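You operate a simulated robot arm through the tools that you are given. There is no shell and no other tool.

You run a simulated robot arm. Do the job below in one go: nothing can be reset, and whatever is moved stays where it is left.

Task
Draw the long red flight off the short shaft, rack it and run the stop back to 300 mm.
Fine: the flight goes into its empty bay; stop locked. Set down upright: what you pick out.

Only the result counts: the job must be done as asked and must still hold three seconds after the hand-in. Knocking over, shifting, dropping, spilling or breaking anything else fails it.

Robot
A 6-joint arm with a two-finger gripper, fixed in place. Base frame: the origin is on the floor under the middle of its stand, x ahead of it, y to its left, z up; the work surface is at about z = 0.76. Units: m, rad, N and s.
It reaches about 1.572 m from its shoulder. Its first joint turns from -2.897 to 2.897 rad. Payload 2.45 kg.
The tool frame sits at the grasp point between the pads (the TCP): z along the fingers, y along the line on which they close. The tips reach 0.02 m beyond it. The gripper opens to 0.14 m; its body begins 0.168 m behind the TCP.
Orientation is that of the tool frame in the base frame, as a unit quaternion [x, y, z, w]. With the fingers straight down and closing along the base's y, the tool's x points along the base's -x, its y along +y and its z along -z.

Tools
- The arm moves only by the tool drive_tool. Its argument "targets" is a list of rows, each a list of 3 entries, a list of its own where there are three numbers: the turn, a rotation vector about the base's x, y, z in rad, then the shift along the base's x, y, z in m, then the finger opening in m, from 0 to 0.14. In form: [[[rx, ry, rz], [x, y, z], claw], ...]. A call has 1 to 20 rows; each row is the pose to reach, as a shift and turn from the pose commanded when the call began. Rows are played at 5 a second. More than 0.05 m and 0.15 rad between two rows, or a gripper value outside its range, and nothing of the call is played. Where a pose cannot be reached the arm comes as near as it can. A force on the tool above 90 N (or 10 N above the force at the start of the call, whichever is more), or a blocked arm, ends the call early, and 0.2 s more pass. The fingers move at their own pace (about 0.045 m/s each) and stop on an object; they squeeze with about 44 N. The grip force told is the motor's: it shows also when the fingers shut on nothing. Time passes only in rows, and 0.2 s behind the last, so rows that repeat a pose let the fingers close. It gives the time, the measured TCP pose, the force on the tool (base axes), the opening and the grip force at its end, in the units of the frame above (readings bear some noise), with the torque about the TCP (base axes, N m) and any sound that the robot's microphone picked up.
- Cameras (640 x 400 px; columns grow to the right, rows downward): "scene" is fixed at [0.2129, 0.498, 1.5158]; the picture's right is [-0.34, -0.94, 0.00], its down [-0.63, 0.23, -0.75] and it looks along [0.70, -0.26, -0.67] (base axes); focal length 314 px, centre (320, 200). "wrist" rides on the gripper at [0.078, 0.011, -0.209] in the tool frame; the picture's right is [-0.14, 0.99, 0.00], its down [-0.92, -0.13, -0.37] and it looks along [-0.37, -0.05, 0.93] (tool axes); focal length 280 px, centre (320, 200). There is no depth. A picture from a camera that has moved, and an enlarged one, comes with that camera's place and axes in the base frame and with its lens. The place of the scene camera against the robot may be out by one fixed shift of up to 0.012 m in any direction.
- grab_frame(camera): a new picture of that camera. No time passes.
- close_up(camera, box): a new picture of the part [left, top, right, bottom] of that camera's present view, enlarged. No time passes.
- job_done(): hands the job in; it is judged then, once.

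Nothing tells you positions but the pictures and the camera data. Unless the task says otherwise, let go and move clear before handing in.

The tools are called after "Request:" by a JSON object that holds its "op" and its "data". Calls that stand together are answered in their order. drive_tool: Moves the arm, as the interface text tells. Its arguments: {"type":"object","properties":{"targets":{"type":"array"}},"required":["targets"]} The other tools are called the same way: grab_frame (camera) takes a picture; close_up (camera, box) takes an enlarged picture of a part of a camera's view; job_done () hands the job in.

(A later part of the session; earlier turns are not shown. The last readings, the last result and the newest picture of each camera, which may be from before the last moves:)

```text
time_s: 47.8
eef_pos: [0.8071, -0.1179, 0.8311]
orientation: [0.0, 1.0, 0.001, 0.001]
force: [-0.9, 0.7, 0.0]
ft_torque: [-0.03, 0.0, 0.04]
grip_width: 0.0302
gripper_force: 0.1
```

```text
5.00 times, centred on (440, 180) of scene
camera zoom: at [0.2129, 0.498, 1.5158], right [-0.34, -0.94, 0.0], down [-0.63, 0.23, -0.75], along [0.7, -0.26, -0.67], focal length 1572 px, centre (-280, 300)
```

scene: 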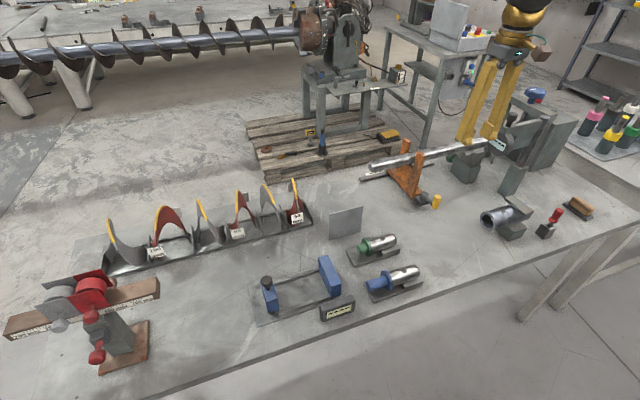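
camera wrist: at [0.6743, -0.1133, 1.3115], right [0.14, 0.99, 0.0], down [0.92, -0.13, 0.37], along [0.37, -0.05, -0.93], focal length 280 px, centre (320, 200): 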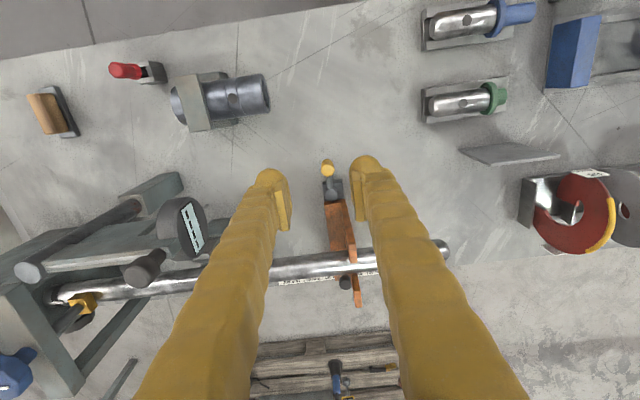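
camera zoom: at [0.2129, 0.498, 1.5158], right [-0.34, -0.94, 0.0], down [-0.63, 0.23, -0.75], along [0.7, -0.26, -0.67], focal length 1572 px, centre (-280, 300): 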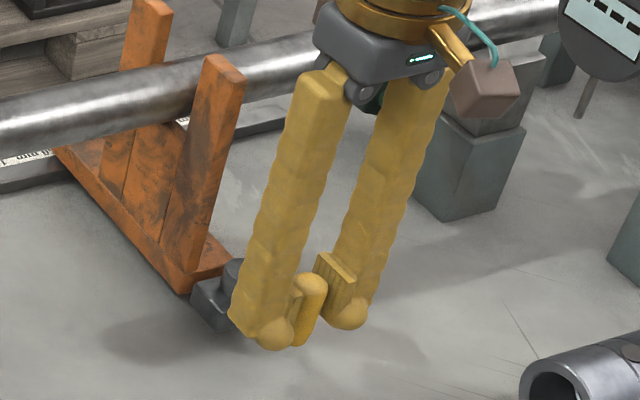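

The handle is caged with a few mm of slack. I try a gentle swing toward +y first (following the arc about the pivot) and read the force.

Request:
{"op": "drive_tool", "data": {"targets": [[[0, 0, -0.05], [0.0001, 0.003, 0], 0.03], [[0, 0, -0.1], [0.0003, 0.006, 0], 0.03], [[0, 0, -0.13], [0.0005, 0.0078, 0], 0.03]]}}

Request:
{"op": "close_up", "data": {"camera": "wrist", "box": [220, 80, 420, 280]}}

```text
time_s: 48.6
eef_pos: [0.8072, -0.1097, 0.8308]
orientation: [0.065, 0.998, 0.001, 0.0]
force: [-0.1, -1.7, 1.0]
ft_torque: [0.04, 0.0, -0.02]
grip_width: 0.031
gripper_force: 1.0
```

```text
2.00 times, centred on (320, 180) of wrist
camera zoom: at [0.7314, -0.0898, 1.0391], right [0.26, 0.96, 0.0], down [0.9, -0.25, 0.37], along [0.36, -0.1, -0.93], focal length 561 px, centre (320, 240)
```

zoom: 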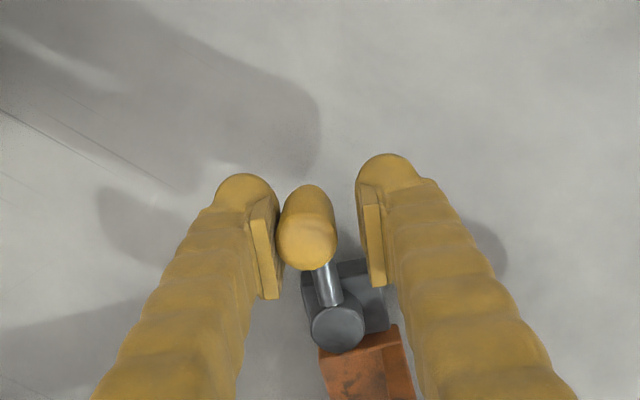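

Request:
{"op": "drive_tool", "data": {"targets": [[[0, 0, -0.03], [0.0003, 0.002, 0], 0.03], [[0, 0, -0.06], [0.0006, 0.004, 0], 0.03], [[0, 0, -0.06], [0.0006, 0.004, 0], 0.03]]}}

Request:
{"op": "close_up", "data": {"camera": "wrist", "box": [220, 80, 420, 280]}}

```text
time_s: 49.4
eef_pos: [0.8078, -0.1054, 0.8299]
orientation: [0.095, 0.995, -0.001, 0.0]
force: [-1.0, -0.9, 0.7]
ft_torque: [-0.04, -0.03, 0.0]
grip_width: 0.0312
gripper_force: 0.8
```

```text
2.00 times, centred on (320, 180) of wrist
camera zoom: at [0.7334, -0.081, 1.0391], right [0.32, 0.95, 0.0], down [0.88, -0.3, 0.37], along [0.35, -0.12, -0.93], focal length 561 px, centre (320, 240)
```

zoom: 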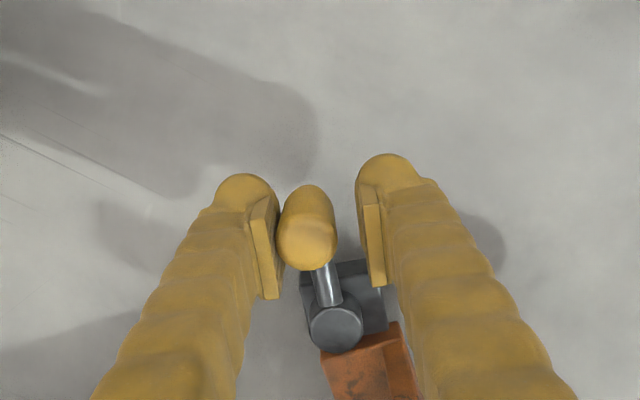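

The lever turns easily toward +y with barely 1 N. I continue along the arc, watching for a stop or a click.

Request:
{"op": "drive_tool", "data": {"targets": [[[0, 0, -0.06], [0.0009, 0.0036, 0], 0.03], [[0, 0, -0.12], [0.0019, 0.0071, 0], 0.03], [[0, 0, -0.18], [0.0032, 0.0105, 0], 0.03], [[0, 0, -0.24], [0.0046, 0.0138, 0], 0.03], [[0, 0, -0.3], [0.0063, 0.017, 0], 0.03], [[0, 0, -0.36], [0.008, 0.0201, 0], 0.03]]}}

Request:
{"op": "close_up", "data": {"camera": "wrist", "box": [220, 80, 420, 280]}}

```text
time_s: 50.8
eef_pos: [0.8166, -0.0858, 0.8312]
orientation: [0.273, 0.962, 0.0, 0.001]
force: [-0.6, -1.4, -0.5]
ft_torque: [0.07, 0.0, -0.02]
grip_width: 0.0309
gripper_force: 0.7
```

```text
2.00 times, centred on (320, 180) of wrist
camera zoom: at [0.755, -0.0359, 1.039], right [0.64, 0.77, 0.0], down [0.72, -0.59, 0.37], along [0.28, -0.23, -0.93], focal length 561 px, centre (320, 240)
```

zoom: 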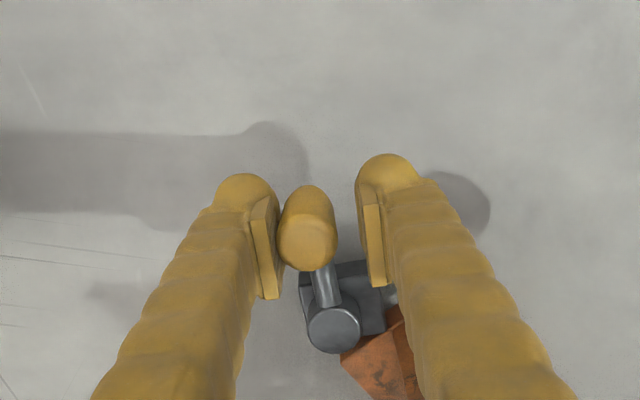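

Request:
{"op": "drive_tool", "data": {"targets": [[[0, 0, -0.05], [0.0017, 0.0025, 0], 0.03], [[0, 0, -0.1], [0.0035, 0.005, 0], 0.03], [[0, 0, -0.16], [0.0058, 0.0078, 0], 0.03], [[0, 0, -0.22], [0.0082, 0.0104, 0], 0.03], [[0, 0, -0.28], [0.0108, 0.0129, 0], 0.03], [[0, 0, -0.34], [0.0136, 0.0152, 0], 0.03]]}}

Request:
{"op": "close_up", "data": {"camera": "wrist", "box": [220, 80, 420, 280]}}

Request:
{"op": "close_up", "data": {"camera": "scene", "box": [390, 120, 490, 220]}}

```text
time_s: 52.2
eef_pos: [0.8306, -0.0702, 0.8307]
orientation: [0.43, 0.903, 0.0, 0.0]
force: [-2.3, -1.4, 0.4]
ft_torque: [0.02, -0.07, 0.0]
grip_width: 0.0312
gripper_force: 0.6
```

```text
2.00 times, centred on (320, 180) of wrist
camera zoom: at [0.7885, -0.0031, 1.039], right [0.86, 0.52, 0.0], down [0.48, -0.8, 0.37], along [0.19, -0.32, -0.93], focal length 561 px, centre (320, 240)
```

zoom: 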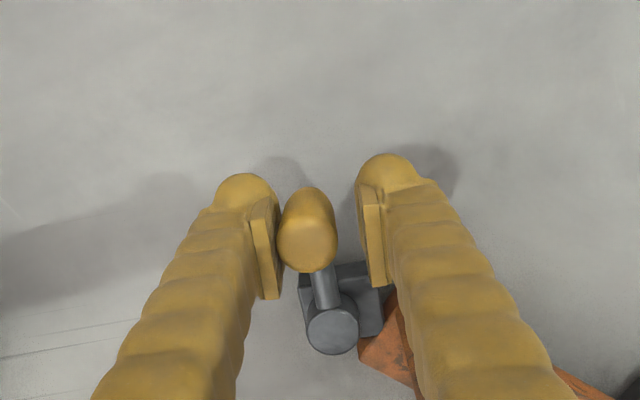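

```text
4.00 times, centred on (440, 170) of scene
camera zoom: at [0.2129, 0.498, 1.5158], right [-0.34, -0.94, 0.0], down [-0.63, 0.23, -0.75], along [0.7, -0.26, -0.67], focal length 1258 px, centre (-160, 320)
```

zoom: 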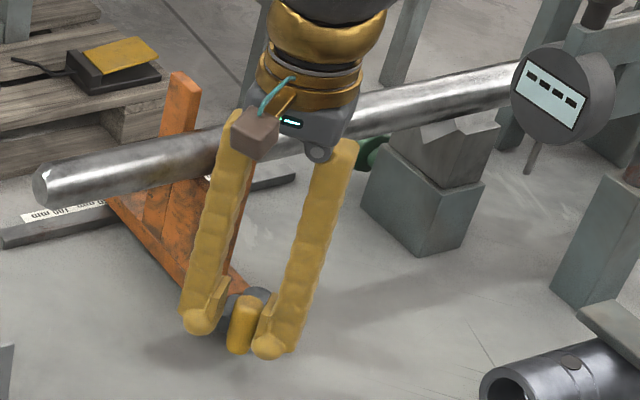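

Request:
{"op": "drive_tool", "data": {"targets": [[[0, 0, -0.05], [0.0025, 0.0019, 0], 0.03], [[0, 0, -0.1], [0.005, 0.0036, 0], 0.03], [[0, 0, -0.16], [0.0081, 0.0055, 0], 0.03], [[0, 0, -0.22], [0.0113, 0.0071, 0], 0.03], [[0, 0, -0.28], [0.0146, 0.0085, 0], 0.03]]}}

Request:
{"op": "close_up", "data": {"camera": "wrist", "box": [220, 80, 420, 280]}}

```text
time_s: 53.4
eef_pos: [0.8445, -0.0629, 0.8302]
orientation: [0.553, 0.833, 0.001, 0.0]
force: [-2.1, -0.8, -0.2]
ft_torque: [0.0, -0.03, 0.02]
grip_width: 0.031
gripper_force: 1.0
```

```text
2.00 times, centred on (320, 180) of wrist
camera zoom: at [0.8243, 0.0134, 1.0393], right [0.97, 0.26, 0.0], down [0.24, -0.9, 0.37], along [0.1, -0.36, -0.93], focal length 561 px, centre (320, 240)
```

zoom: 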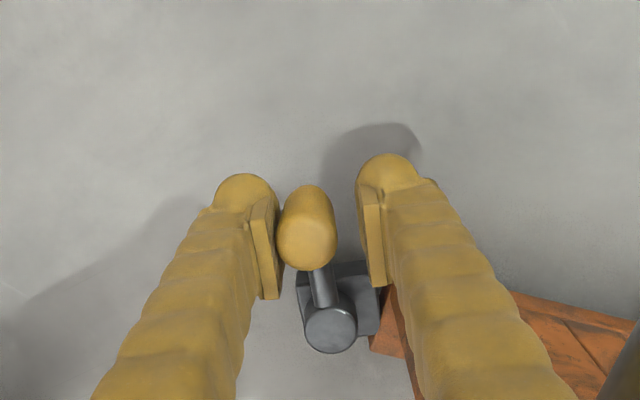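

Request:
{"op": "drive_tool", "data": {"targets": [[[0, 0, -0.08], [0.0045, 0.0017, 0], 0.03], [[0, 0, -0.16], [0.0092, 0.003, 0], 0.03], [[0, 0, -0.24], [0.0139, 0.0039, 0], 0.03], [[0, 0, -0.32], [0.0187, 0.0044, 0], 0.03]]}}

Request:
{"op": "close_up", "data": {"camera": "wrist", "box": [220, 80, 420, 280]}}

Request:
{"op": "close_up", "data": {"camera": "scene", "box": [370, 120, 490, 220]}}

```text
time_s: 54.4
eef_pos: [0.8644, -0.0575, 0.8296]
orientation: [0.679, 0.735, 0.001, 0.0]
force: [-1.6, -0.2, -0.5]
ft_torque: [0.0, -0.03, 0.02]
grip_width: 0.0311
gripper_force: 0.7
```

```text
2.00 times, centred on (320, 180) of wrist
camera zoom: at [0.8676, 0.0206, 1.0391], right [1.0, -0.06, 0.0], down [-0.05, -0.93, 0.37], along [-0.02, -0.37, -0.93], focal length 561 px, centre (320, 240)
```

zoom: 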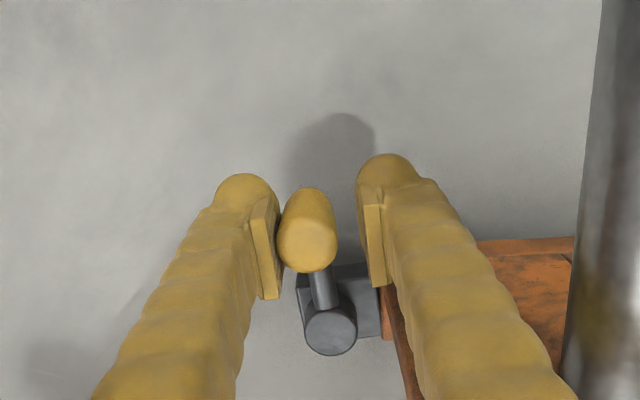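

```text
4.00 times, centred on (430, 170) of scene
camera zoom: at [0.2129, 0.498, 1.5158], right [-0.34, -0.94, 0.0], down [-0.63, 0.23, -0.75], along [0.7, -0.26, -0.67], focal length 1258 px, centre (-120, 320)
```

zoom: 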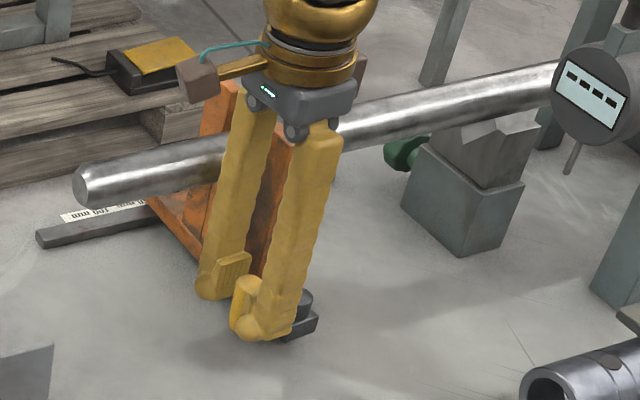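

Request:
{"op": "drive_tool", "data": {"targets": [[[0, 0, -0.04], [0.0024, 0.0001, 0], 0.03], [[0, 0, -0.08], [0.0048, 0.0002, 0], 0.03], [[0, 0, -0.12], [0.0072, 0.0002, 0], 0.03]]}}

Request:
{"op": "close_up", "data": {"camera": "wrist", "box": [220, 80, 420, 280]}}

```text
time_s: 55.2
eef_pos: [0.87, -0.0579, 0.8309]
orientation: [0.721, 0.693, -0.001, 0.0]
force: [-4.7, -1.2, 0.5]
ft_torque: [0.02, -0.06, 0.01]
grip_width: 0.0327
gripper_force: 2.1
```

```text
2.00 times, centred on (320, 180) of wrist
camera zoom: at [0.8844, 0.0197, 1.0391], right [0.98, -0.18, 0.0], down [-0.16, -0.91, 0.37], along [-0.07, -0.36, -0.93], focal length 561 px, centre (320, 240)
```

zoom: 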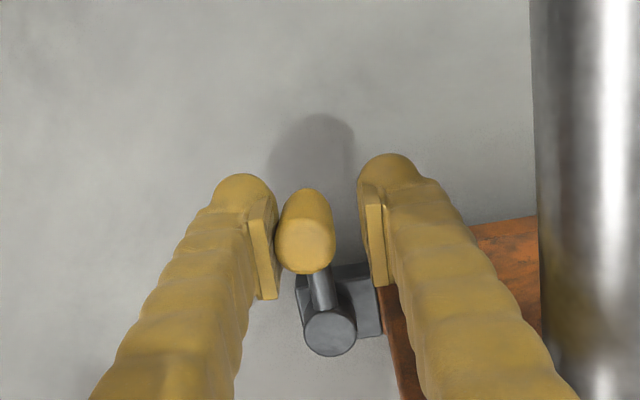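

The lever has turned a full quarter turn toward +y and met its end stop (≈90°), so it should now be released. I back out of the handle, rise, and go look straight down at the pointer and the knob at the far end of the stop.

Request:
{"op": "drive_tool", "data": {"targets": [[[0, 0, 0], [-0.004, 0, 0], 0.036], [[0, 0, 0], [-0.0045, 0, 0.0], 0.038], [[0, 0, 0], [-0.0045, 0, 0.03], 0.038], [[0, 0, 0], [-0.0045, 0, 0.07], 0.038], [[0, 0, 0], [-0.0045, 0, 0.11], 0.038], [[0, 0, 0], [-0.0045, 0, 0.155], 0.038], [[0, 0, 0], [-0.0045, 0, 0.2], 0.038], [[0, 0, 0], [-0.0045, 0, 0.24], 0.038]]}}

Request:
{"op": "drive_tool", "data": {"targets": [[[0, 0, 0.14], [0.012, -0.004, 0], 0.05], [[0, 0, 0.28], [0.024, -0.008, 0], 0.05], [[0, 0, 0.42], [0.036, -0.012, 0], 0.05], [[0, 0, 0.56], [0.048, -0.016, 0], 0.05], [[0, 0, 0.7], [0.06, -0.02, 0], 0.05], [[0, 0, 0.84], [0.072, -0.024, 0], 0.05], [[0, 0, 0.98], [0.084, -0.028, 0], 0.05], [[0, 0, 1.12], [0.096, -0.032, 0], 0.05], [[0, 0, 1.26], [0.108, -0.036, 0], 0.05], [[0, 0, 1.4], [0.12, -0.04, 0], 0.05], [[0, 0, 1.54], [0.132, -0.043, 0], 0.05], [[0, 0, 1.618], [0.144, -0.043, 0], 0.05]]}}

Request:
{"op": "grab_frame", "data": {"camera": "wrist"}}

Request:
{"op": "close_up", "data": {"camera": "wrist", "box": [260, 140, 380, 230]}}

Request:
{"op": "close_up", "data": {"camera": "scene", "box": [370, 120, 490, 220]}}

```text
time_s: 57.0
eef_pos: [0.8662, -0.0586, 1.0704]
orientation: [0.721, 0.693, -0.001, -0.001]
force: [0.0, -0.4, -0.2]
ft_torque: [-0.01, 0.02, 0.02]
grip_width: 0.038
gripper_force: 0.1
```

```text
time_s: 59.6
eef_pos: [1.0093, -0.1019, 1.0716]
orientation: [-0.005, 1.0, 0.0, -0.001]
force: [-0.4, 0.9, 0.4]
ft_torque: [0.02, -0.02, 0.04]
grip_width: 0.0502
gripper_force: 0.0
```

```text
taken
camera wrist: at [0.9314, -0.0913, 1.2794], right [0.13, 0.99, 0.0], down [0.92, -0.12, 0.37], along [0.36, -0.05, -0.93], focal length 280 px, centre (320, 200)
```

wrist: 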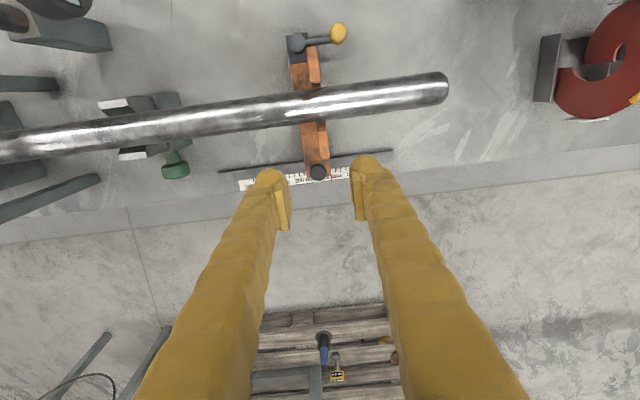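

```text
4.44 times, centred on (320, 185) of wrist
camera zoom: at [0.9314, -0.0913, 1.2794], right [0.13, 0.99, 0.0], down [0.92, -0.12, 0.37], along [0.36, -0.05, -0.93], focal length 1246 px, centre (320, 267)
```

zoom: 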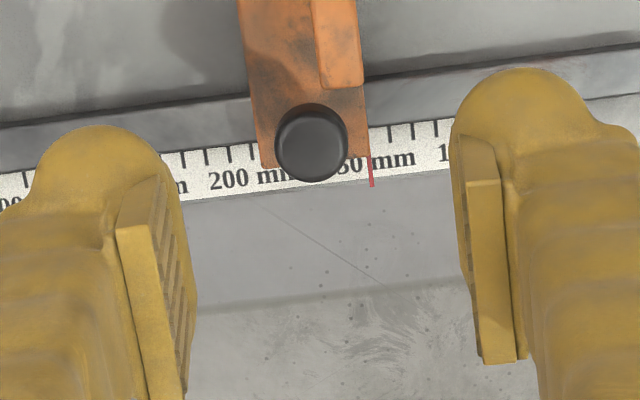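

```text
4.00 times, centred on (430, 170) of scene
camera zoom: at [0.2129, 0.498, 1.5158], right [-0.34, -0.94, 0.0], down [-0.63, 0.23, -0.75], along [0.7, -0.26, -0.67], focal length 1258 px, centre (-120, 320)
```

zoom: 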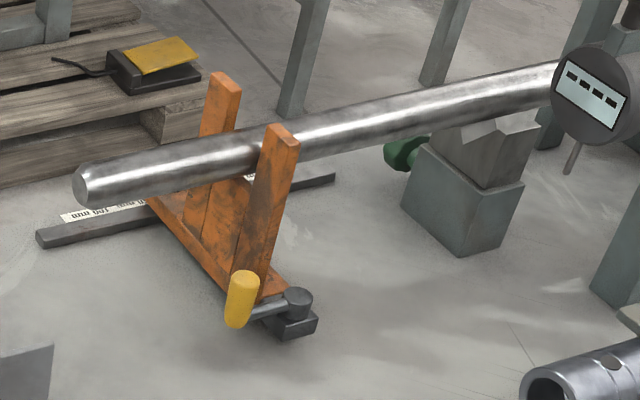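

The lever now points along +y. The pointer reads 150 mm (no parallax from here), and the stop's knob is at about (1.061, −0.111), top z≈0.836. I go above the knob to grip it for sliding.

Request:
{"op": "drive_tool", "data": {"targets": [[[0, 0, 0], [0.025, -0.005, -0.02], 0.06], [[0, 0, 0], [0.051, -0.0092, -0.05], 0.06], [[0, 0, 0], [0.051, -0.0092, -0.095], 0.06], [[0, 0, 0], [0.051, -0.0092, -0.14], 0.06], [[0, 0, 0], [0.051, -0.0092, -0.175], 0.06], [[0, 0, 0], [0.051, -0.0092, -0.175], 0.06]]}}

Request:
{"op": "close_up", "data": {"camera": "wrist", "box": [220, 100, 420, 280]}}

Request:
{"op": "close_up", "data": {"camera": "scene", "box": [370, 100, 490, 220]}}

```text
time_s: 61.0
eef_pos: [1.0606, -0.1111, 0.8959]
orientation: [-0.004, 1.0, 0.0, 0.0]
force: [-0.9, -0.2, -0.4]
ft_torque: [0.01, 0.03, 0.01]
grip_width: 0.0602
gripper_force: 0.0
```

```text
2.22 times, centred on (320, 190) of wrist
camera zoom: at [0.9821, -0.1, 1.1047], right [0.13, 0.99, 0.0], down [0.92, -0.12, 0.37], along [0.37, -0.05, -0.93], focal length 623 px, centre (320, 222)
```

zoom: 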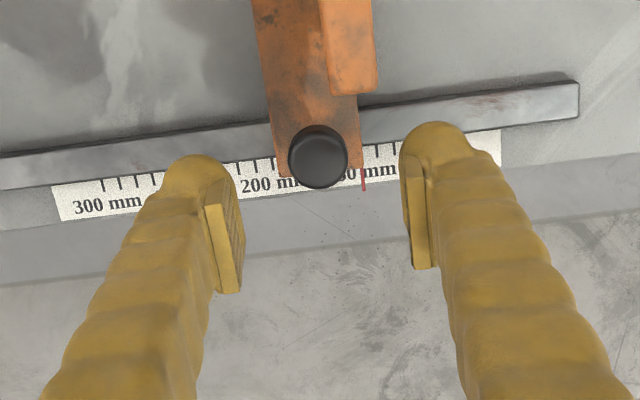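

```text
3.33 times, centred on (430, 160) of scene
camera zoom: at [0.2129, 0.498, 1.5158], right [-0.34, -0.94, 0.0], down [-0.63, 0.23, -0.75], along [0.7, -0.26, -0.67], focal length 1048 px, centre (-47, 333)
```

zoom: 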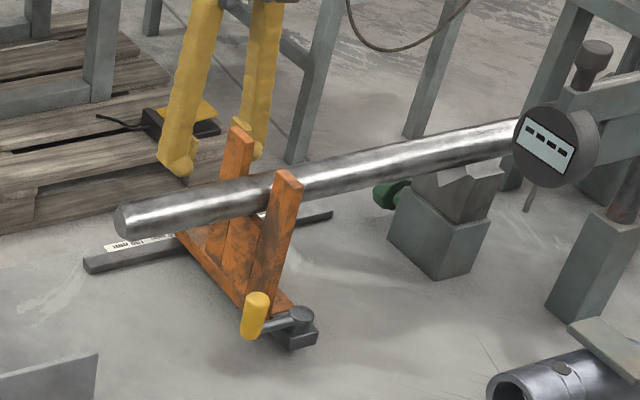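

The knob is centred between the fingers. I descend to it and close.

Request:
{"op": "drive_tool", "data": {"targets": [[[0, 0, 0], [0, 0, -0.025], 0.06], [[0, 0, 0], [0, 0, -0.05], 0.06], [[0, 0, 0], [0, 0, -0.068], 0.06], [[0, 0, 0], [0, 0, -0.068], 0.045], [[0, 0, 0], [0, 0, -0.068], 0.03], [[0, 0, 0], [0, 0, -0.068], 0.0], [[0, 0, 0], [0, 0, -0.068], 0.0], [[0, 0, 0], [0, 0, -0.068], 0.0]]}}

Request:
{"op": "close_up", "data": {"camera": "wrist", "box": [220, 100, 420, 280]}}

```text
time_s: 62.8
eef_pos: [1.0617, -0.1091, 0.8283]
orientation: [-0.004, 1.0, -0.001, 0.0]
force: [1.1, -3.4, -2.2]
ft_torque: [-0.02, -0.04, 0.01]
grip_width: 0.0264
gripper_force: 44.7
```

```text
2.22 times, centred on (320, 190) of wrist
camera zoom: at [0.9826, -0.1007, 1.0365], right [0.13, 0.99, 0.0], down [0.92, -0.12, 0.37], along [0.37, -0.05, -0.93], focal length 623 px, centre (320, 222)
```

zoom: 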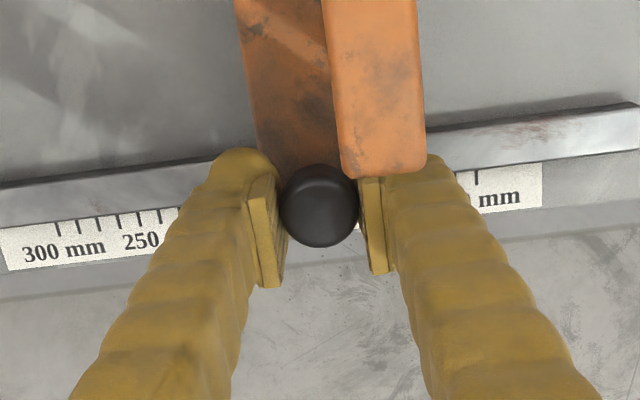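

The knob is held (26 mm). I test the slide with a few millimetres toward −y.

Request:
{"op": "drive_tool", "data": {"targets": [[[0, 0, 0], [0, -0.002, 0], 0.0], [[0, 0, 0], [0, -0.005, 0], 0.0], [[0, 0, 0], [0, -0.008, 0], 0.0], [[0, 0, 0], [0, -0.01, 0], 0.0]]}}

Request:
{"op": "close_up", "data": {"camera": "scene", "box": [370, 100, 490, 220]}}

```text
time_s: 63.8
eef_pos: [1.0608, -0.1204, 0.8274]
orientation: [-0.005, 1.0, 0.0, 0.001]
force: [1.3, 7.5, -0.6]
ft_torque: [0.07, 0.06, 0.06]
grip_width: 0.0261
gripper_force: 44.7
```

```text
3.33 times, centred on (430, 160) of scene
camera zoom: at [0.2129, 0.498, 1.5158], right [-0.34, -0.94, 0.0], down [-0.63, 0.23, -0.75], along [0.7, -0.26, -0.67], focal length 1048 px, centre (-47, 333)
```

zoom: 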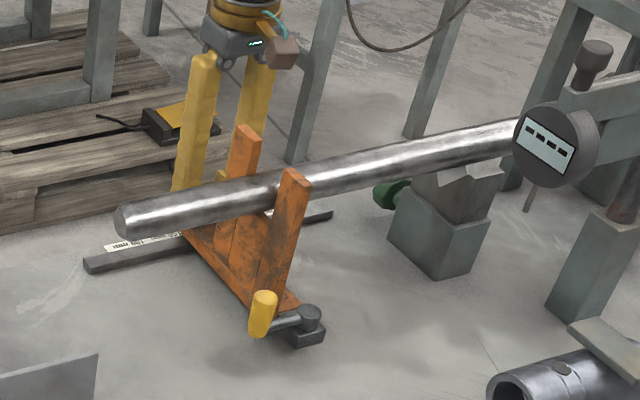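

The stop slides with ~7 N of friction, so it is unlocked. I run it back toward −y, stopping a little short of 300 mm to check.

Request:
{"op": "drive_tool", "data": {"targets": [[[0, 0, 0], [0, -0.012, 0], 0.0], [[0, 0, 0], [0, -0.026, 0], 0.0], [[0, 0, 0], [0, -0.04, 0], 0.0], [[0, 0, 0], [0, -0.054, 0], 0.0], [[0, 0, 0], [0, -0.068, 0], 0.0], [[0, 0, 0], [0, -0.082, 0], 0.0], [[0, 0, 0], [0, -0.096, 0], 0.0], [[0, 0, 0], [0, -0.11, 0], 0.0], [[0, 0, 0], [0, -0.122, 0], 0.0], [[0, 0, 0], [0, -0.13, 0], 0.0]]}}

Request:
{"op": "grab_frame", "data": {"camera": "wrist"}}

Request:
{"op": "grab_frame", "data": {"camera": "scene"}}

Request:
{"op": "close_up", "data": {"camera": "wrist", "box": [220, 100, 420, 280]}}

```text
time_s: 66.0
eef_pos: [1.0594, -0.2524, 0.8279]
orientation: [-0.004, 1.0, 0.0, 0.0]
force: [-3.4, 6.1, 2.4]
ft_torque: [0.02, -0.01, -0.02]
grip_width: 0.026
gripper_force: 45.1
```

```text
taken
camera wrist: at [0.9825, -0.2401, 1.0361], right [0.13, 0.99, 0.0], down [0.92, -0.12, 0.37], along [0.37, -0.05, -0.93], focal length 280 px, centre (320, 200)
```

wrist: 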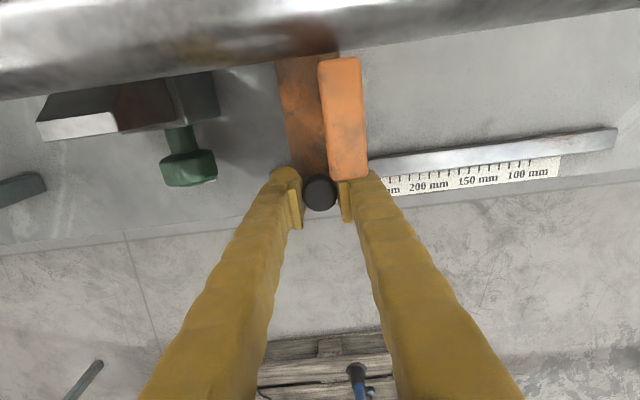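

```text
taken
```

scene: 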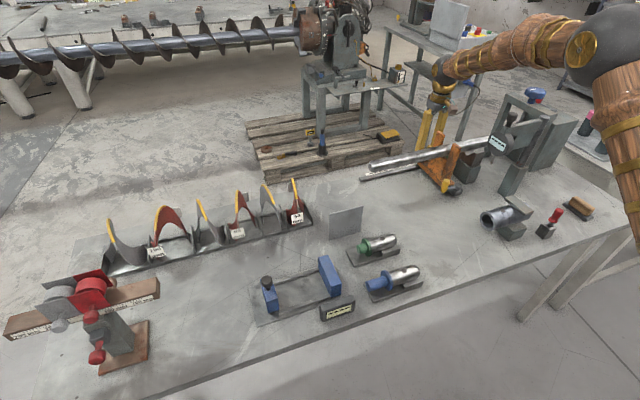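

```text
2.22 times, centred on (320, 190) of wrist
camera zoom: at [0.9825, -0.2401, 1.0361], right [0.13, 0.99, 0.0], down [0.92, -0.12, 0.37], along [0.37, -0.05, -0.93], focal length 623 px, centre (320, 222)
```

zoom: 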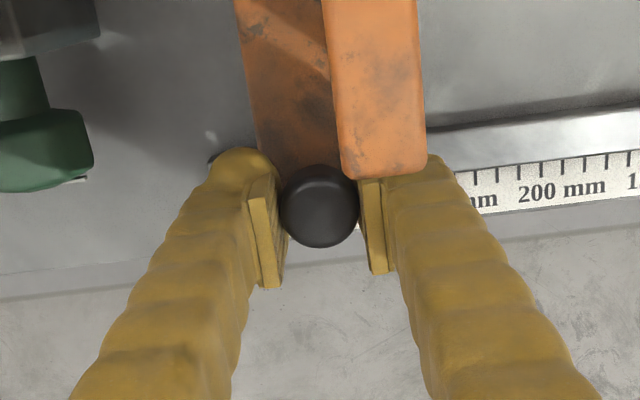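

Now at about 290 mm. I move another 9.5 mm, then let go of the knob and rise to read the pointer.

Request:
{"op": "drive_tool", "data": {"targets": [[[0, 0, 0], [0, -0.004, 0], 0.0], [[0, 0, 0], [0, -0.0075, 0], 0.0], [[0, 0, 0], [0, -0.0095, 0], 0.0], [[0, 0, 0], [0, -0.0095, 0], 0.0], [[0, 0, 0], [0, -0.0095, 0], 0.0]]}}

Request:
{"op": "drive_tool", "data": {"targets": [[[0, 0, 0], [0, 0, 0], 0.028], [[0, 0, 0], [0, 0, 0], 0.032], [[0, 0, 0], [0, 0, 0], 0.036], [[0, 0, 0], [0, 0, 0], 0.04], [[0, 0, 0], [0, 0, 0.03], 0.04], [[0, 0, 0], [0, 0, 0.07], 0.04], [[0, 0, 0], [0, 0, 0.11], 0.04], [[0, 0, 0], [0, 0, 0.15], 0.04], [[0, 0, 0], [0, 0.008, 0.19], 0.05], [[0, 0, 0], [0, 0.008, 0.19], 0.06]]}}

Request:
{"op": "grab_frame", "data": {"camera": "wrist"}}

Request:
{"op": "close_up", "data": {"camera": "wrist", "box": [280, 140, 360, 210]}}

```text
time_s: 67.2
eef_pos: [1.0613, -0.2593, 0.8273]
orientation: [-0.004, 1.0, 0.0, 0.0]
force: [-3.7, 3.9, 2.5]
ft_torque: [-0.03, 0.05, 0.01]
grip_width: 0.0261
gripper_force: 45.3
```

```text
time_s: 69.4
eef_pos: [1.0623, -0.2512, 1.0184]
orientation: [-0.005, 1.0, 0.0, 0.0]
force: [-0.1, -0.1, 0.4]
ft_torque: [0.01, -0.01, 0.04]
grip_width: 0.0602
gripper_force: 0.1
```

```text
taken
camera wrist: at [0.983, -0.2416, 1.2272], right [0.13, 0.99, 0.0], down [0.92, -0.12, 0.37], along [0.37, -0.05, -0.93], focal length 280 px, centre (320, 200)
```

wrist: 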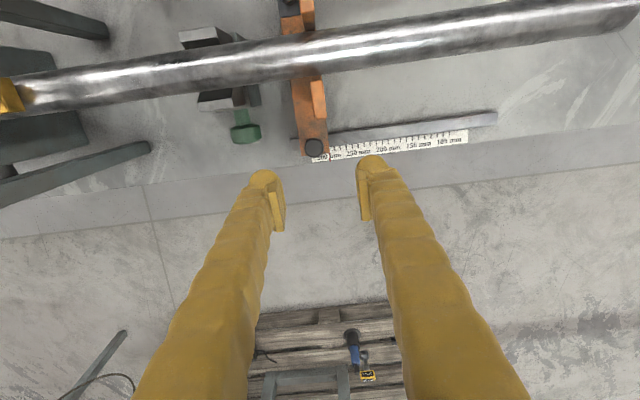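

```text
5.71 times, centred on (320, 175) of wrist
camera zoom: at [0.983, -0.2416, 1.2272], right [0.13, 0.99, 0.0], down [0.92, -0.12, 0.37], along [0.37, -0.05, -0.93], focal length 1602 px, centre (320, 343)
```

zoom: 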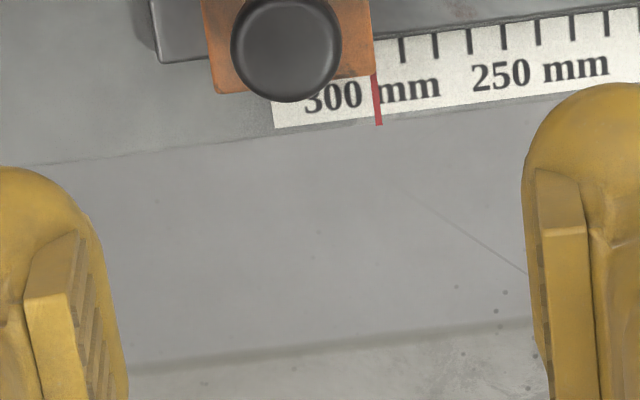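

The pointer sits on the 300 mm mark (within about half a millimetre). Now I go round to the front to view the lever in its new place and plan the locking stroke under the gauge.

Request:
{"op": "drive_tool", "data": {"targets": [[[0, 0, 0], [0, 0.03, 0.035], 0.05], [[0, 0, 0], [0, 0.065, 0.07], 0.04], [[0, 0, 0], [-0.02, 0.1, 0.09], 0.04], [[0, 0, 0], [-0.05, 0.131, 0.1], 0.04], [[0, 0, 0], [-0.098, 0.131, 0.1], 0.04], [[0, 0, 0], [-0.146, 0.131, 0.1], 0.04], [[0, 0, 0], [-0.194, 0.131, 0.1], 0.04], [[0, 0, 0], [-0.24, 0.131, 0.1], 0.04], [[0, 0, 0], [-0.282, 0.131, 0.1], 0.04], [[0, 0, 0], [-0.282, 0.131, 0.1], 0.04]]}}

Request:
{"op": "grab_frame", "data": {"camera": "wrist"}}

Request:
{"op": "close_up", "data": {"camera": "scene", "box": [400, 90, 560, 230]}}

Request:
{"op": "close_up", "data": {"camera": "wrist", "box": [120, 100, 300, 260]}}

```text
time_s: 71.6
eef_pos: [0.7801, -0.1208, 1.1178]
orientation: [-0.004, 1.0, 0.0, 0.0]
force: [0.1, 0.1, -0.4]
ft_torque: [0.0, 0.01, 0.0]
grip_width: 0.0398
gripper_force: 0.1
```

```text
taken
camera wrist: at [0.7006, -0.1102, 1.3266], right [0.13, 0.99, 0.0], down [0.92, -0.12, 0.37], along [0.37, -0.05, -0.93], focal length 280 px, centre (320, 200)
```

wrist: 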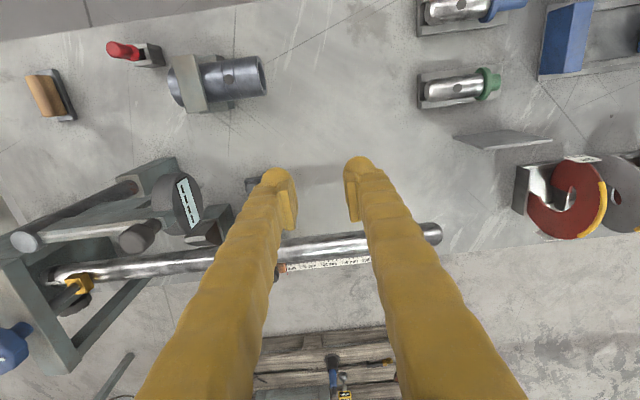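

```text
2.86 times, centred on (480, 160) of scene
camera zoom: at [0.2129, 0.498, 1.5158], right [-0.34, -0.94, 0.0], down [-0.63, 0.23, -0.75], along [0.7, -0.26, -0.67], focal length 898 px, centre (-137, 314)
```

zoom: 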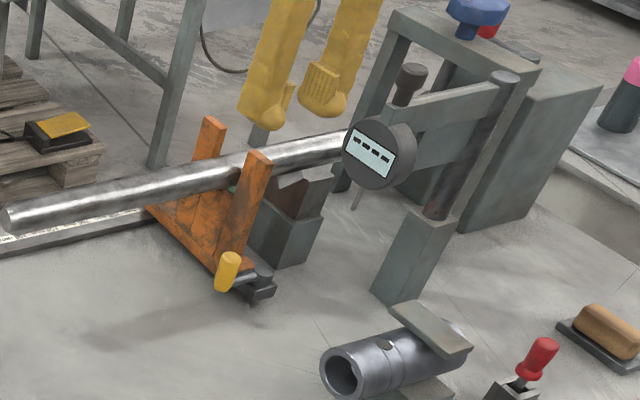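

```text
2.50 times, centred on (210, 180) of wrist
camera zoom: at [0.7006, -0.1102, 1.3266], right [0.13, 0.99, 0.0], down [0.92, -0.12, 0.37], along [0.37, -0.05, -0.93], focal length 701 px, centre (595, 250)
```

zoom: 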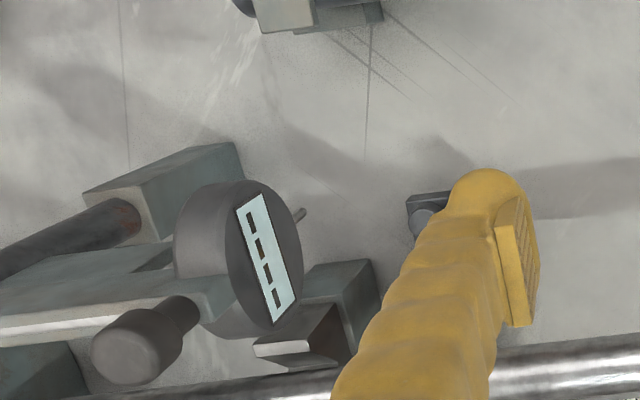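

The lever sits at pivot ≈(0.867, −0.268) pointing +y, with the gauge above the place its handle must swing back to. I'll approach with the gripper leaning outward so the hand stays clear of the gauge; first the yaw, then the tilt.

Request:
{"op": "drive_tool", "data": {"targets": [[[0, 0, -0.14], [0.01, 0.012, 0], 0.04], [[0, 0, -0.28], [0.02, 0.024, 0], 0.04], [[0, 0, -0.42], [0.03, 0.036, 0], 0.04], [[0, 0, -0.56], [0.04, 0.048, 0], 0.04], [[0, 0, -0.7], [0.05, 0.06, 0], 0.04], [[0, 0, -0.84], [0.06, 0.072, 0], 0.04], [[0, 0, -0.98], [0.068, 0.08, 0], 0.04], [[0, 0, -1.12], [0.074, 0.08, 0], 0.04], [[0, 0, -1.26], [0.08, 0.08, 0], 0.04], [[0, 0, -1.4], [0.085, 0.08, 0], 0.04], [[0, 0, -1.53], [0.085, 0.08, 0], 0.04]]}}

Request:
{"op": "drive_tool", "data": {"targets": [[[-0.12, 0, 0], [0, -0.01, -0.02], 0.04], [[-0.24, 0, 0], [0, -0.02, -0.04], 0.04], [[-0.36, 0, 0], [0, -0.035, -0.06], 0.04], [[-0.48, 0, 0], [0, -0.05, -0.08], 0.04], [[-0.6, 0, 0], [0, -0.065, -0.1], 0.04], [[-0.6, 0, 0], [0, -0.1, -0.13], 0.04], [[-0.6, 0, 0], [0, -0.1, -0.13], 0.04]]}}

Request:
{"op": "grab_frame", "data": {"camera": "wrist"}}

Request:
{"op": "close_up", "data": {"camera": "scene", "box": [400, 90, 540, 220]}}

```text
time_s: 74.0
eef_pos: [0.8641, -0.0411, 1.1188]
orientation: [0.69, 0.723, 0.0, 0.001]
force: [0.3, -0.8, 0.2]
ft_torque: [0.01, -0.02, 0.03]
grip_width: 0.0401
gripper_force: 0.0
```

```text
time_s: 75.6
eef_pos: [0.864, -0.1413, 0.987]
orientation: [0.659, 0.692, -0.215, 0.204]
force: [-0.5, -0.3, 0.4]
ft_torque: [0.01, -0.01, -0.04]
grip_width: 0.04
gripper_force: 0.0
```

```text
taken
camera wrist: at [0.8701, 0.0425, 1.1151], right [1.0, -0.07, 0.05], down [-0.08, -0.56, 0.83], along [-0.03, -0.83, -0.56], focal length 280 px, centre (320, 200)
```

wrist: 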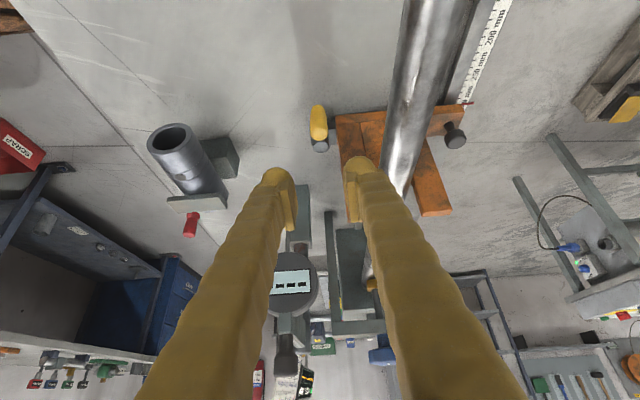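

```text
3.08 times, centred on (470, 155) of scene
camera zoom: at [0.2129, 0.498, 1.5158], right [-0.34, -0.94, 0.0], down [-0.63, 0.23, -0.75], along [0.7, -0.26, -0.67], focal length 967 px, centre (-142, 338)
```

zoom: 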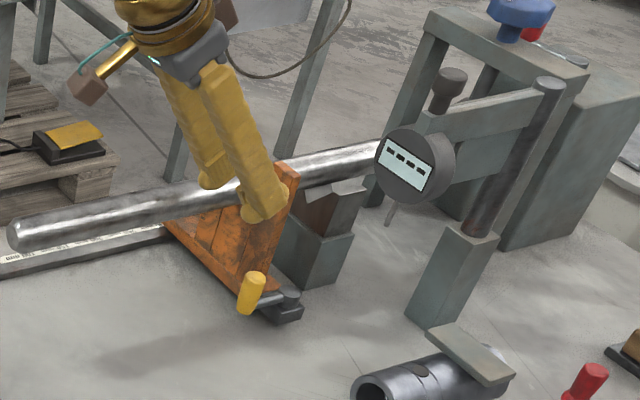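

The view confirms the handle is where I predicted, (0.865, −0.207). I bring the leaning fingers down around it.

Request:
{"op": "drive_tool", "data": {"targets": [[[0, 0, 0], [0.0, -0.015, -0.035], 0.04], [[0, 0, 0], [0.0, -0.03, -0.07], 0.04], [[0, 0, 0], [0.001, -0.045, -0.105], 0.04], [[0, 0, 0], [0.001, -0.056, -0.132], 0.04], [[0, 0, 0], [0.001, -0.056, -0.132], 0.04]]}}

Request:
{"op": "close_up", "data": {"camera": "wrist", "box": [220, 80, 420, 280]}}

Request:
{"op": "close_up", "data": {"camera": "scene", "box": [400, 110, 500, 210]}}

```text
time_s: 76.8
eef_pos: [0.865, -0.1972, 0.855]
orientation: [0.659, 0.692, -0.214, 0.203]
force: [0.0, -1.1, 0.2]
ft_torque: [0.0, -0.02, -0.02]
grip_width: 0.04
gripper_force: 0.1
```

```text
2.00 times, centred on (320, 180) of wrist
camera zoom: at [0.8721, -0.0131, 0.9828], right [1.0, -0.07, 0.05], down [-0.08, -0.56, 0.83], along [-0.03, -0.83, -0.56], focal length 561 px, centre (320, 240)
```

zoom: 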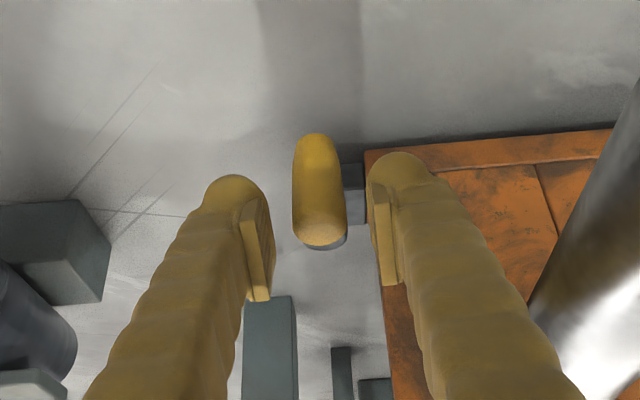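

```text
4.00 times, centred on (450, 160) of scene
camera zoom: at [0.2129, 0.498, 1.5158], right [-0.34, -0.94, 0.0], down [-0.63, 0.23, -0.75], along [0.7, -0.26, -0.67], focal length 1258 px, centre (-200, 360)
```

zoom: 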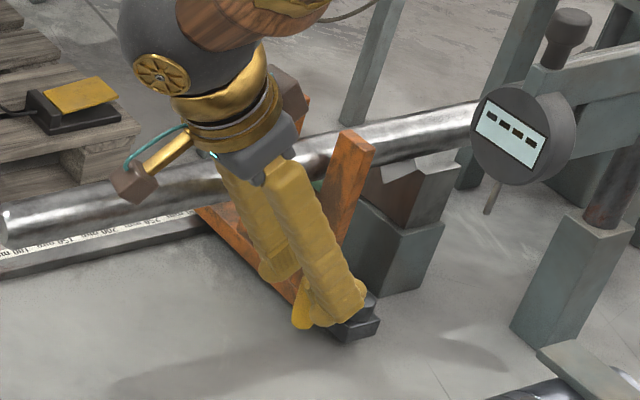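

The handle is centred between the fingers, and fork, shaft and gauge are clear. I lower the last 23 mm and narrow the cage.

Request:
{"op": "drive_tool", "data": {"targets": [[[0, 0, 0], [-0.001, -0.004, -0.012], 0.04], [[0, 0, 0], [-0.001, -0.007, -0.022], 0.04], [[0, 0, 0], [-0.001, -0.007, -0.022], 0.033], [[0, 0, 0], [-0.001, -0.007, -0.022], 0.028], [[0, 0, 0], [-0.001, -0.007, -0.022], 0.028]]}}

Request:
{"op": "close_up", "data": {"camera": "wrist", "box": [220, 80, 420, 280]}}

Request:
{"op": "close_up", "data": {"camera": "scene", "box": [400, 110, 500, 210]}}

```text
time_s: 78.0
eef_pos: [0.8644, -0.2032, 0.833]
orientation: [0.659, 0.692, -0.213, 0.204]
force: [0.3, 0.3, -1.1]
ft_torque: [0.02, 0.01, 0.01]
grip_width: 0.028
gripper_force: 0.1
```

```text
2.00 times, centred on (320, 180) of wrist
camera zoom: at [0.8709, -0.0208, 0.9607], right [1.0, -0.07, 0.05], down [-0.08, -0.56, 0.83], along [-0.03, -0.83, -0.56], focal length 561 px, centre (320, 240)
```

zoom: 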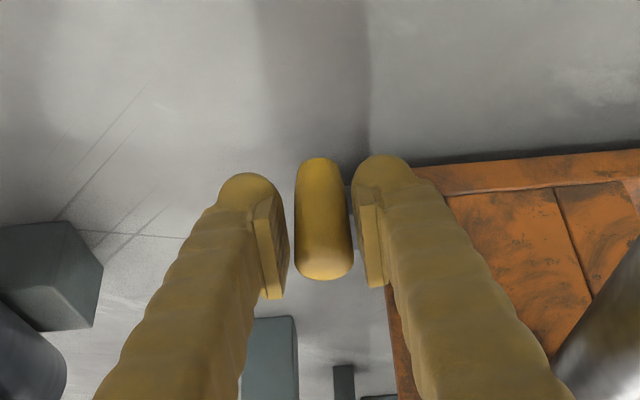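

```text
4.00 times, centred on (450, 160) of scene
camera zoom: at [0.2129, 0.498, 1.5158], right [-0.34, -0.94, 0.0], down [-0.63, 0.23, -0.75], along [0.7, -0.26, -0.67], focal length 1258 px, centre (-200, 360)
```

zoom: 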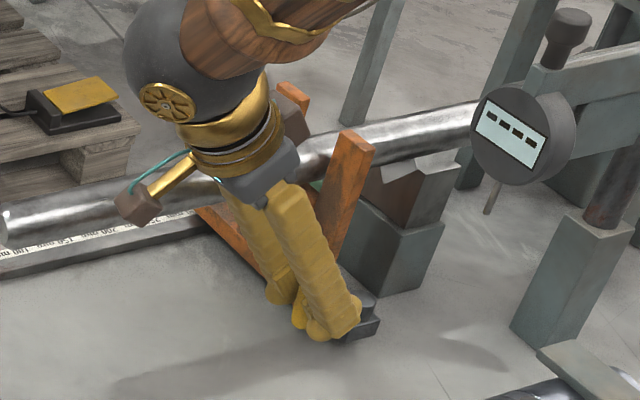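

I begin swinging the lever back toward −x, gently, along the arc.

Request:
{"op": "drive_tool", "data": {"targets": [[[0, 0, 0.064], [-0.0041, -0.0003, 0], 0.028], [[0, 0, 0.124], [-0.008, -0.0008, 0], 0.028], [[0, 0, 0.184], [-0.0118, -0.0016, 0], 0.028], [[0, 0, 0.244], [-0.0155, -0.0026, 0], 0.028], [[0, 0, 0.304], [-0.0192, -0.0039, 0], 0.028], [[0, 0, 0.364], [-0.0228, -0.0053, 0], 0.028]]}}

Request:
{"op": "close_up", "data": {"camera": "wrist", "box": [220, 80, 420, 280]}}

Request:
{"op": "close_up", "data": {"camera": "scene", "box": [400, 110, 500, 210]}}

```text
time_s: 79.4
eef_pos: [0.8419, -0.2104, 0.8341]
orientation: [0.523, 0.8, -0.173, 0.239]
force: [0.9, 2.0, -0.5]
ft_torque: [-0.01, -0.02, 0.01]
grip_width: 0.0286
gripper_force: 0.9
```

```text
2.00 times, centred on (320, 180) of wrist
camera zoom: at [0.7824, -0.0358, 0.9613], right [0.96, 0.29, 0.05], down [0.12, -0.55, 0.83], along [0.26, -0.79, -0.56], focal length 561 px, centre (320, 240)
```

zoom: 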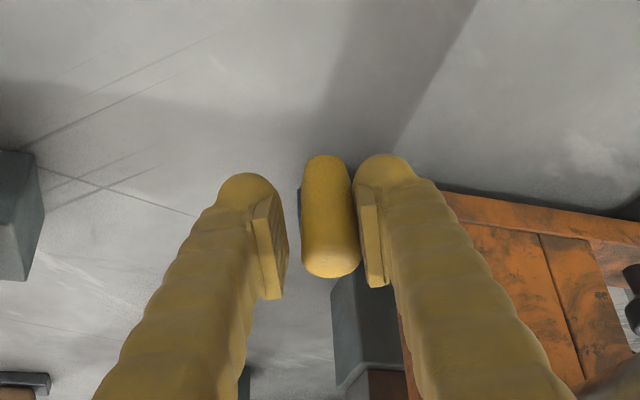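

```text
4.00 times, centred on (450, 160) of scene
camera zoom: at [0.2129, 0.498, 1.5158], right [-0.34, -0.94, 0.0], down [-0.63, 0.23, -0.75], along [0.7, -0.26, -0.67], focal length 1258 px, centre (-200, 360)
```

zoom: 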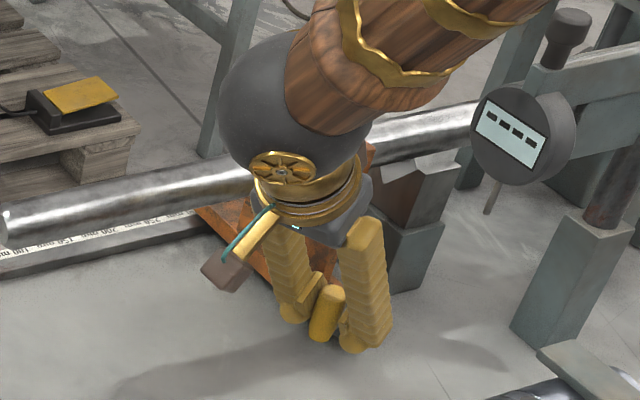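

Request:
{"op": "drive_tool", "data": {"targets": [[[0, 0, 0.06], [-0.0035, -0.0017, 0], 0.028], [[0, 0, 0.12], [-0.0069, -0.0035, 0], 0.028], [[0, 0, 0.18], [-0.0102, -0.0056, 0], 0.028], [[0, 0, 0.24], [-0.0133, -0.0078, 0], 0.028], [[0, 0, 0.3], [-0.0163, -0.0103, 0], 0.028], [[0, 0, 0.36], [-0.0192, -0.0129, 0], 0.028], [[0, 0, 0.42], [-0.0219, -0.0157, 0], 0.028], [[0, 0, 0.48], [-0.0244, -0.0186, 0], 0.028]]}}

Request:
{"op": "close_up", "data": {"camera": "wrist", "box": [220, 80, 420, 280]}}

Request:
{"op": "close_up", "data": {"camera": "scene", "box": [400, 90, 540, 220]}}

```text
time_s: 81.2
eef_pos: [0.8161, -0.2281, 0.8336]
orientation: [0.317, 0.901, -0.111, 0.273]
force: [0.4, -0.2, -0.7]
ft_torque: [0.02, 0.0, -0.01]
grip_width: 0.0284
gripper_force: 0.2
```

```text
2.00 times, centred on (320, 180) of wrist
camera zoom: at [0.6842, -0.1011, 0.9609], right [0.72, 0.7, 0.05], down [0.36, -0.43, 0.83], along [0.6, -0.57, -0.56], focal length 561 px, centre (320, 240)
```

zoom: 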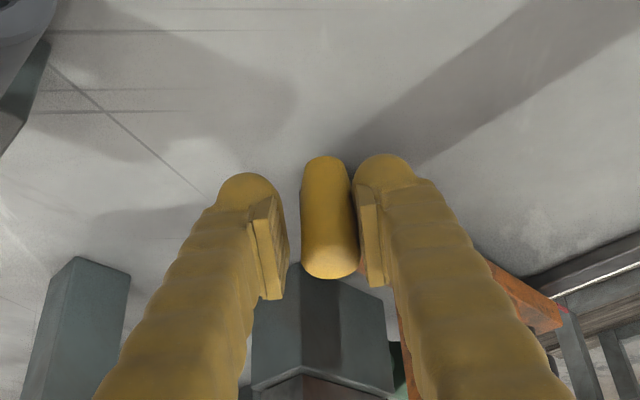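

```text
3.08 times, centred on (470, 155) of scene
camera zoom: at [0.2129, 0.498, 1.5158], right [-0.34, -0.94, 0.0], down [-0.63, 0.23, -0.75], along [0.7, -0.26, -0.67], focal length 967 px, centre (-142, 338)
```

zoom: 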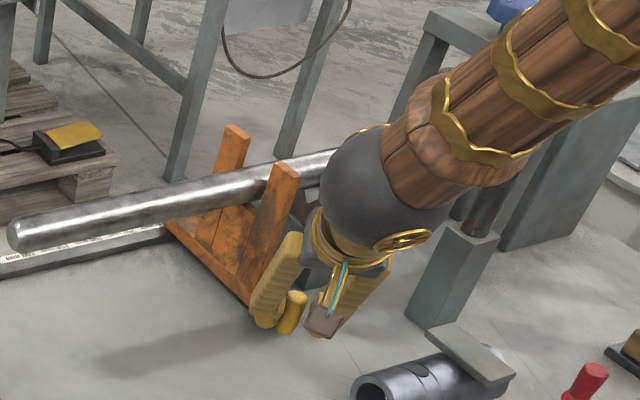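

Request:
{"op": "drive_tool", "data": {"targets": [[[0, 0, 0.06], [-0.0023, -0.0031, 0], 0.028], [[0, 0, 0.12], [-0.0045, -0.0063, 0], 0.028], [[0, 0, 0.18], [-0.0064, -0.0096, 0], 0.028], [[0, 0, 0.24], [-0.0082, -0.0131, 0], 0.028], [[0, 0, 0.28], [-0.0097, -0.0166, 0], 0.028], [[0, 0, 0.28], [-0.0111, -0.0203, 0], 0.028], [[0, 0, 0.28], [-0.0122, -0.024, 0], 0.028]]}}

Request:
{"op": "grab_frame", "data": {"camera": "wrist"}}

Request:
{"op": "close_up", "data": {"camera": "wrist", "box": [220, 80, 420, 280]}}

Request:
{"op": "close_up", "data": {"camera": "scene", "box": [400, 90, 540, 220]}}

```text
time_s: 82.8
eef_pos: [0.804, -0.2509, 0.8338]
orientation: [0.189, 0.936, -0.072, 0.287]
force: [1.3, 1.1, -0.6]
ft_torque: [0.03, 0.02, 0.01]
grip_width: 0.0292
gripper_force: 1.1
```

```text
taken
camera wrist: at [0.6425, -0.166, 0.9616], right [0.5, 0.87, 0.05], down [0.47, -0.31, 0.83], along [0.73, -0.39, -0.56], focal length 280 px, centre (320, 200)
```

wrist: 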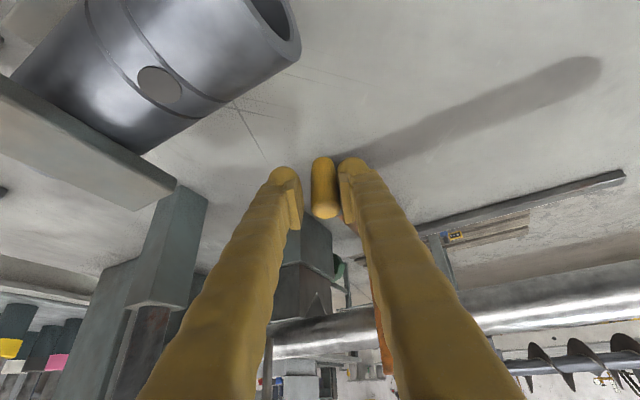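

```text
2.00 times, centred on (320, 180) of wrist
camera zoom: at [0.6425, -0.166, 0.9616], right [0.5, 0.87, 0.05], down [0.47, -0.31, 0.83], along [0.73, -0.39, -0.56], focal length 561 px, centre (320, 240)
```

zoom: 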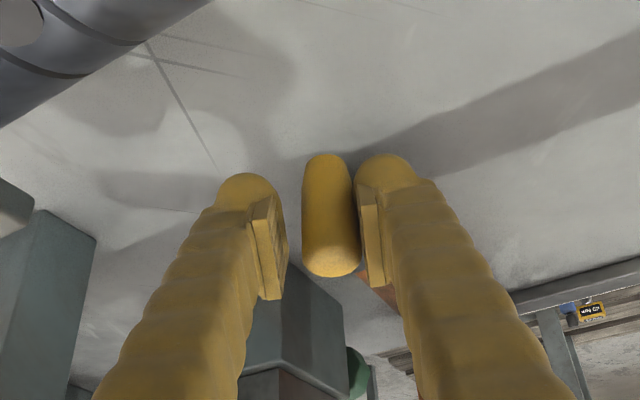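

```text
3.08 times, centred on (470, 155) of scene
camera zoom: at [0.2129, 0.498, 1.5158], right [-0.34, -0.94, 0.0], down [-0.63, 0.23, -0.75], along [0.7, -0.26, -0.67], focal length 967 px, centre (-142, 338)
```

zoom: 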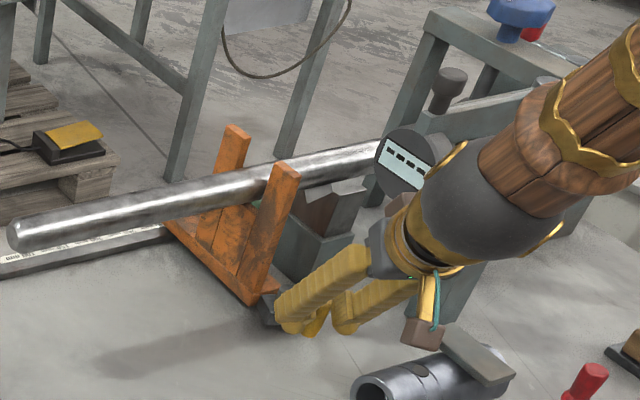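

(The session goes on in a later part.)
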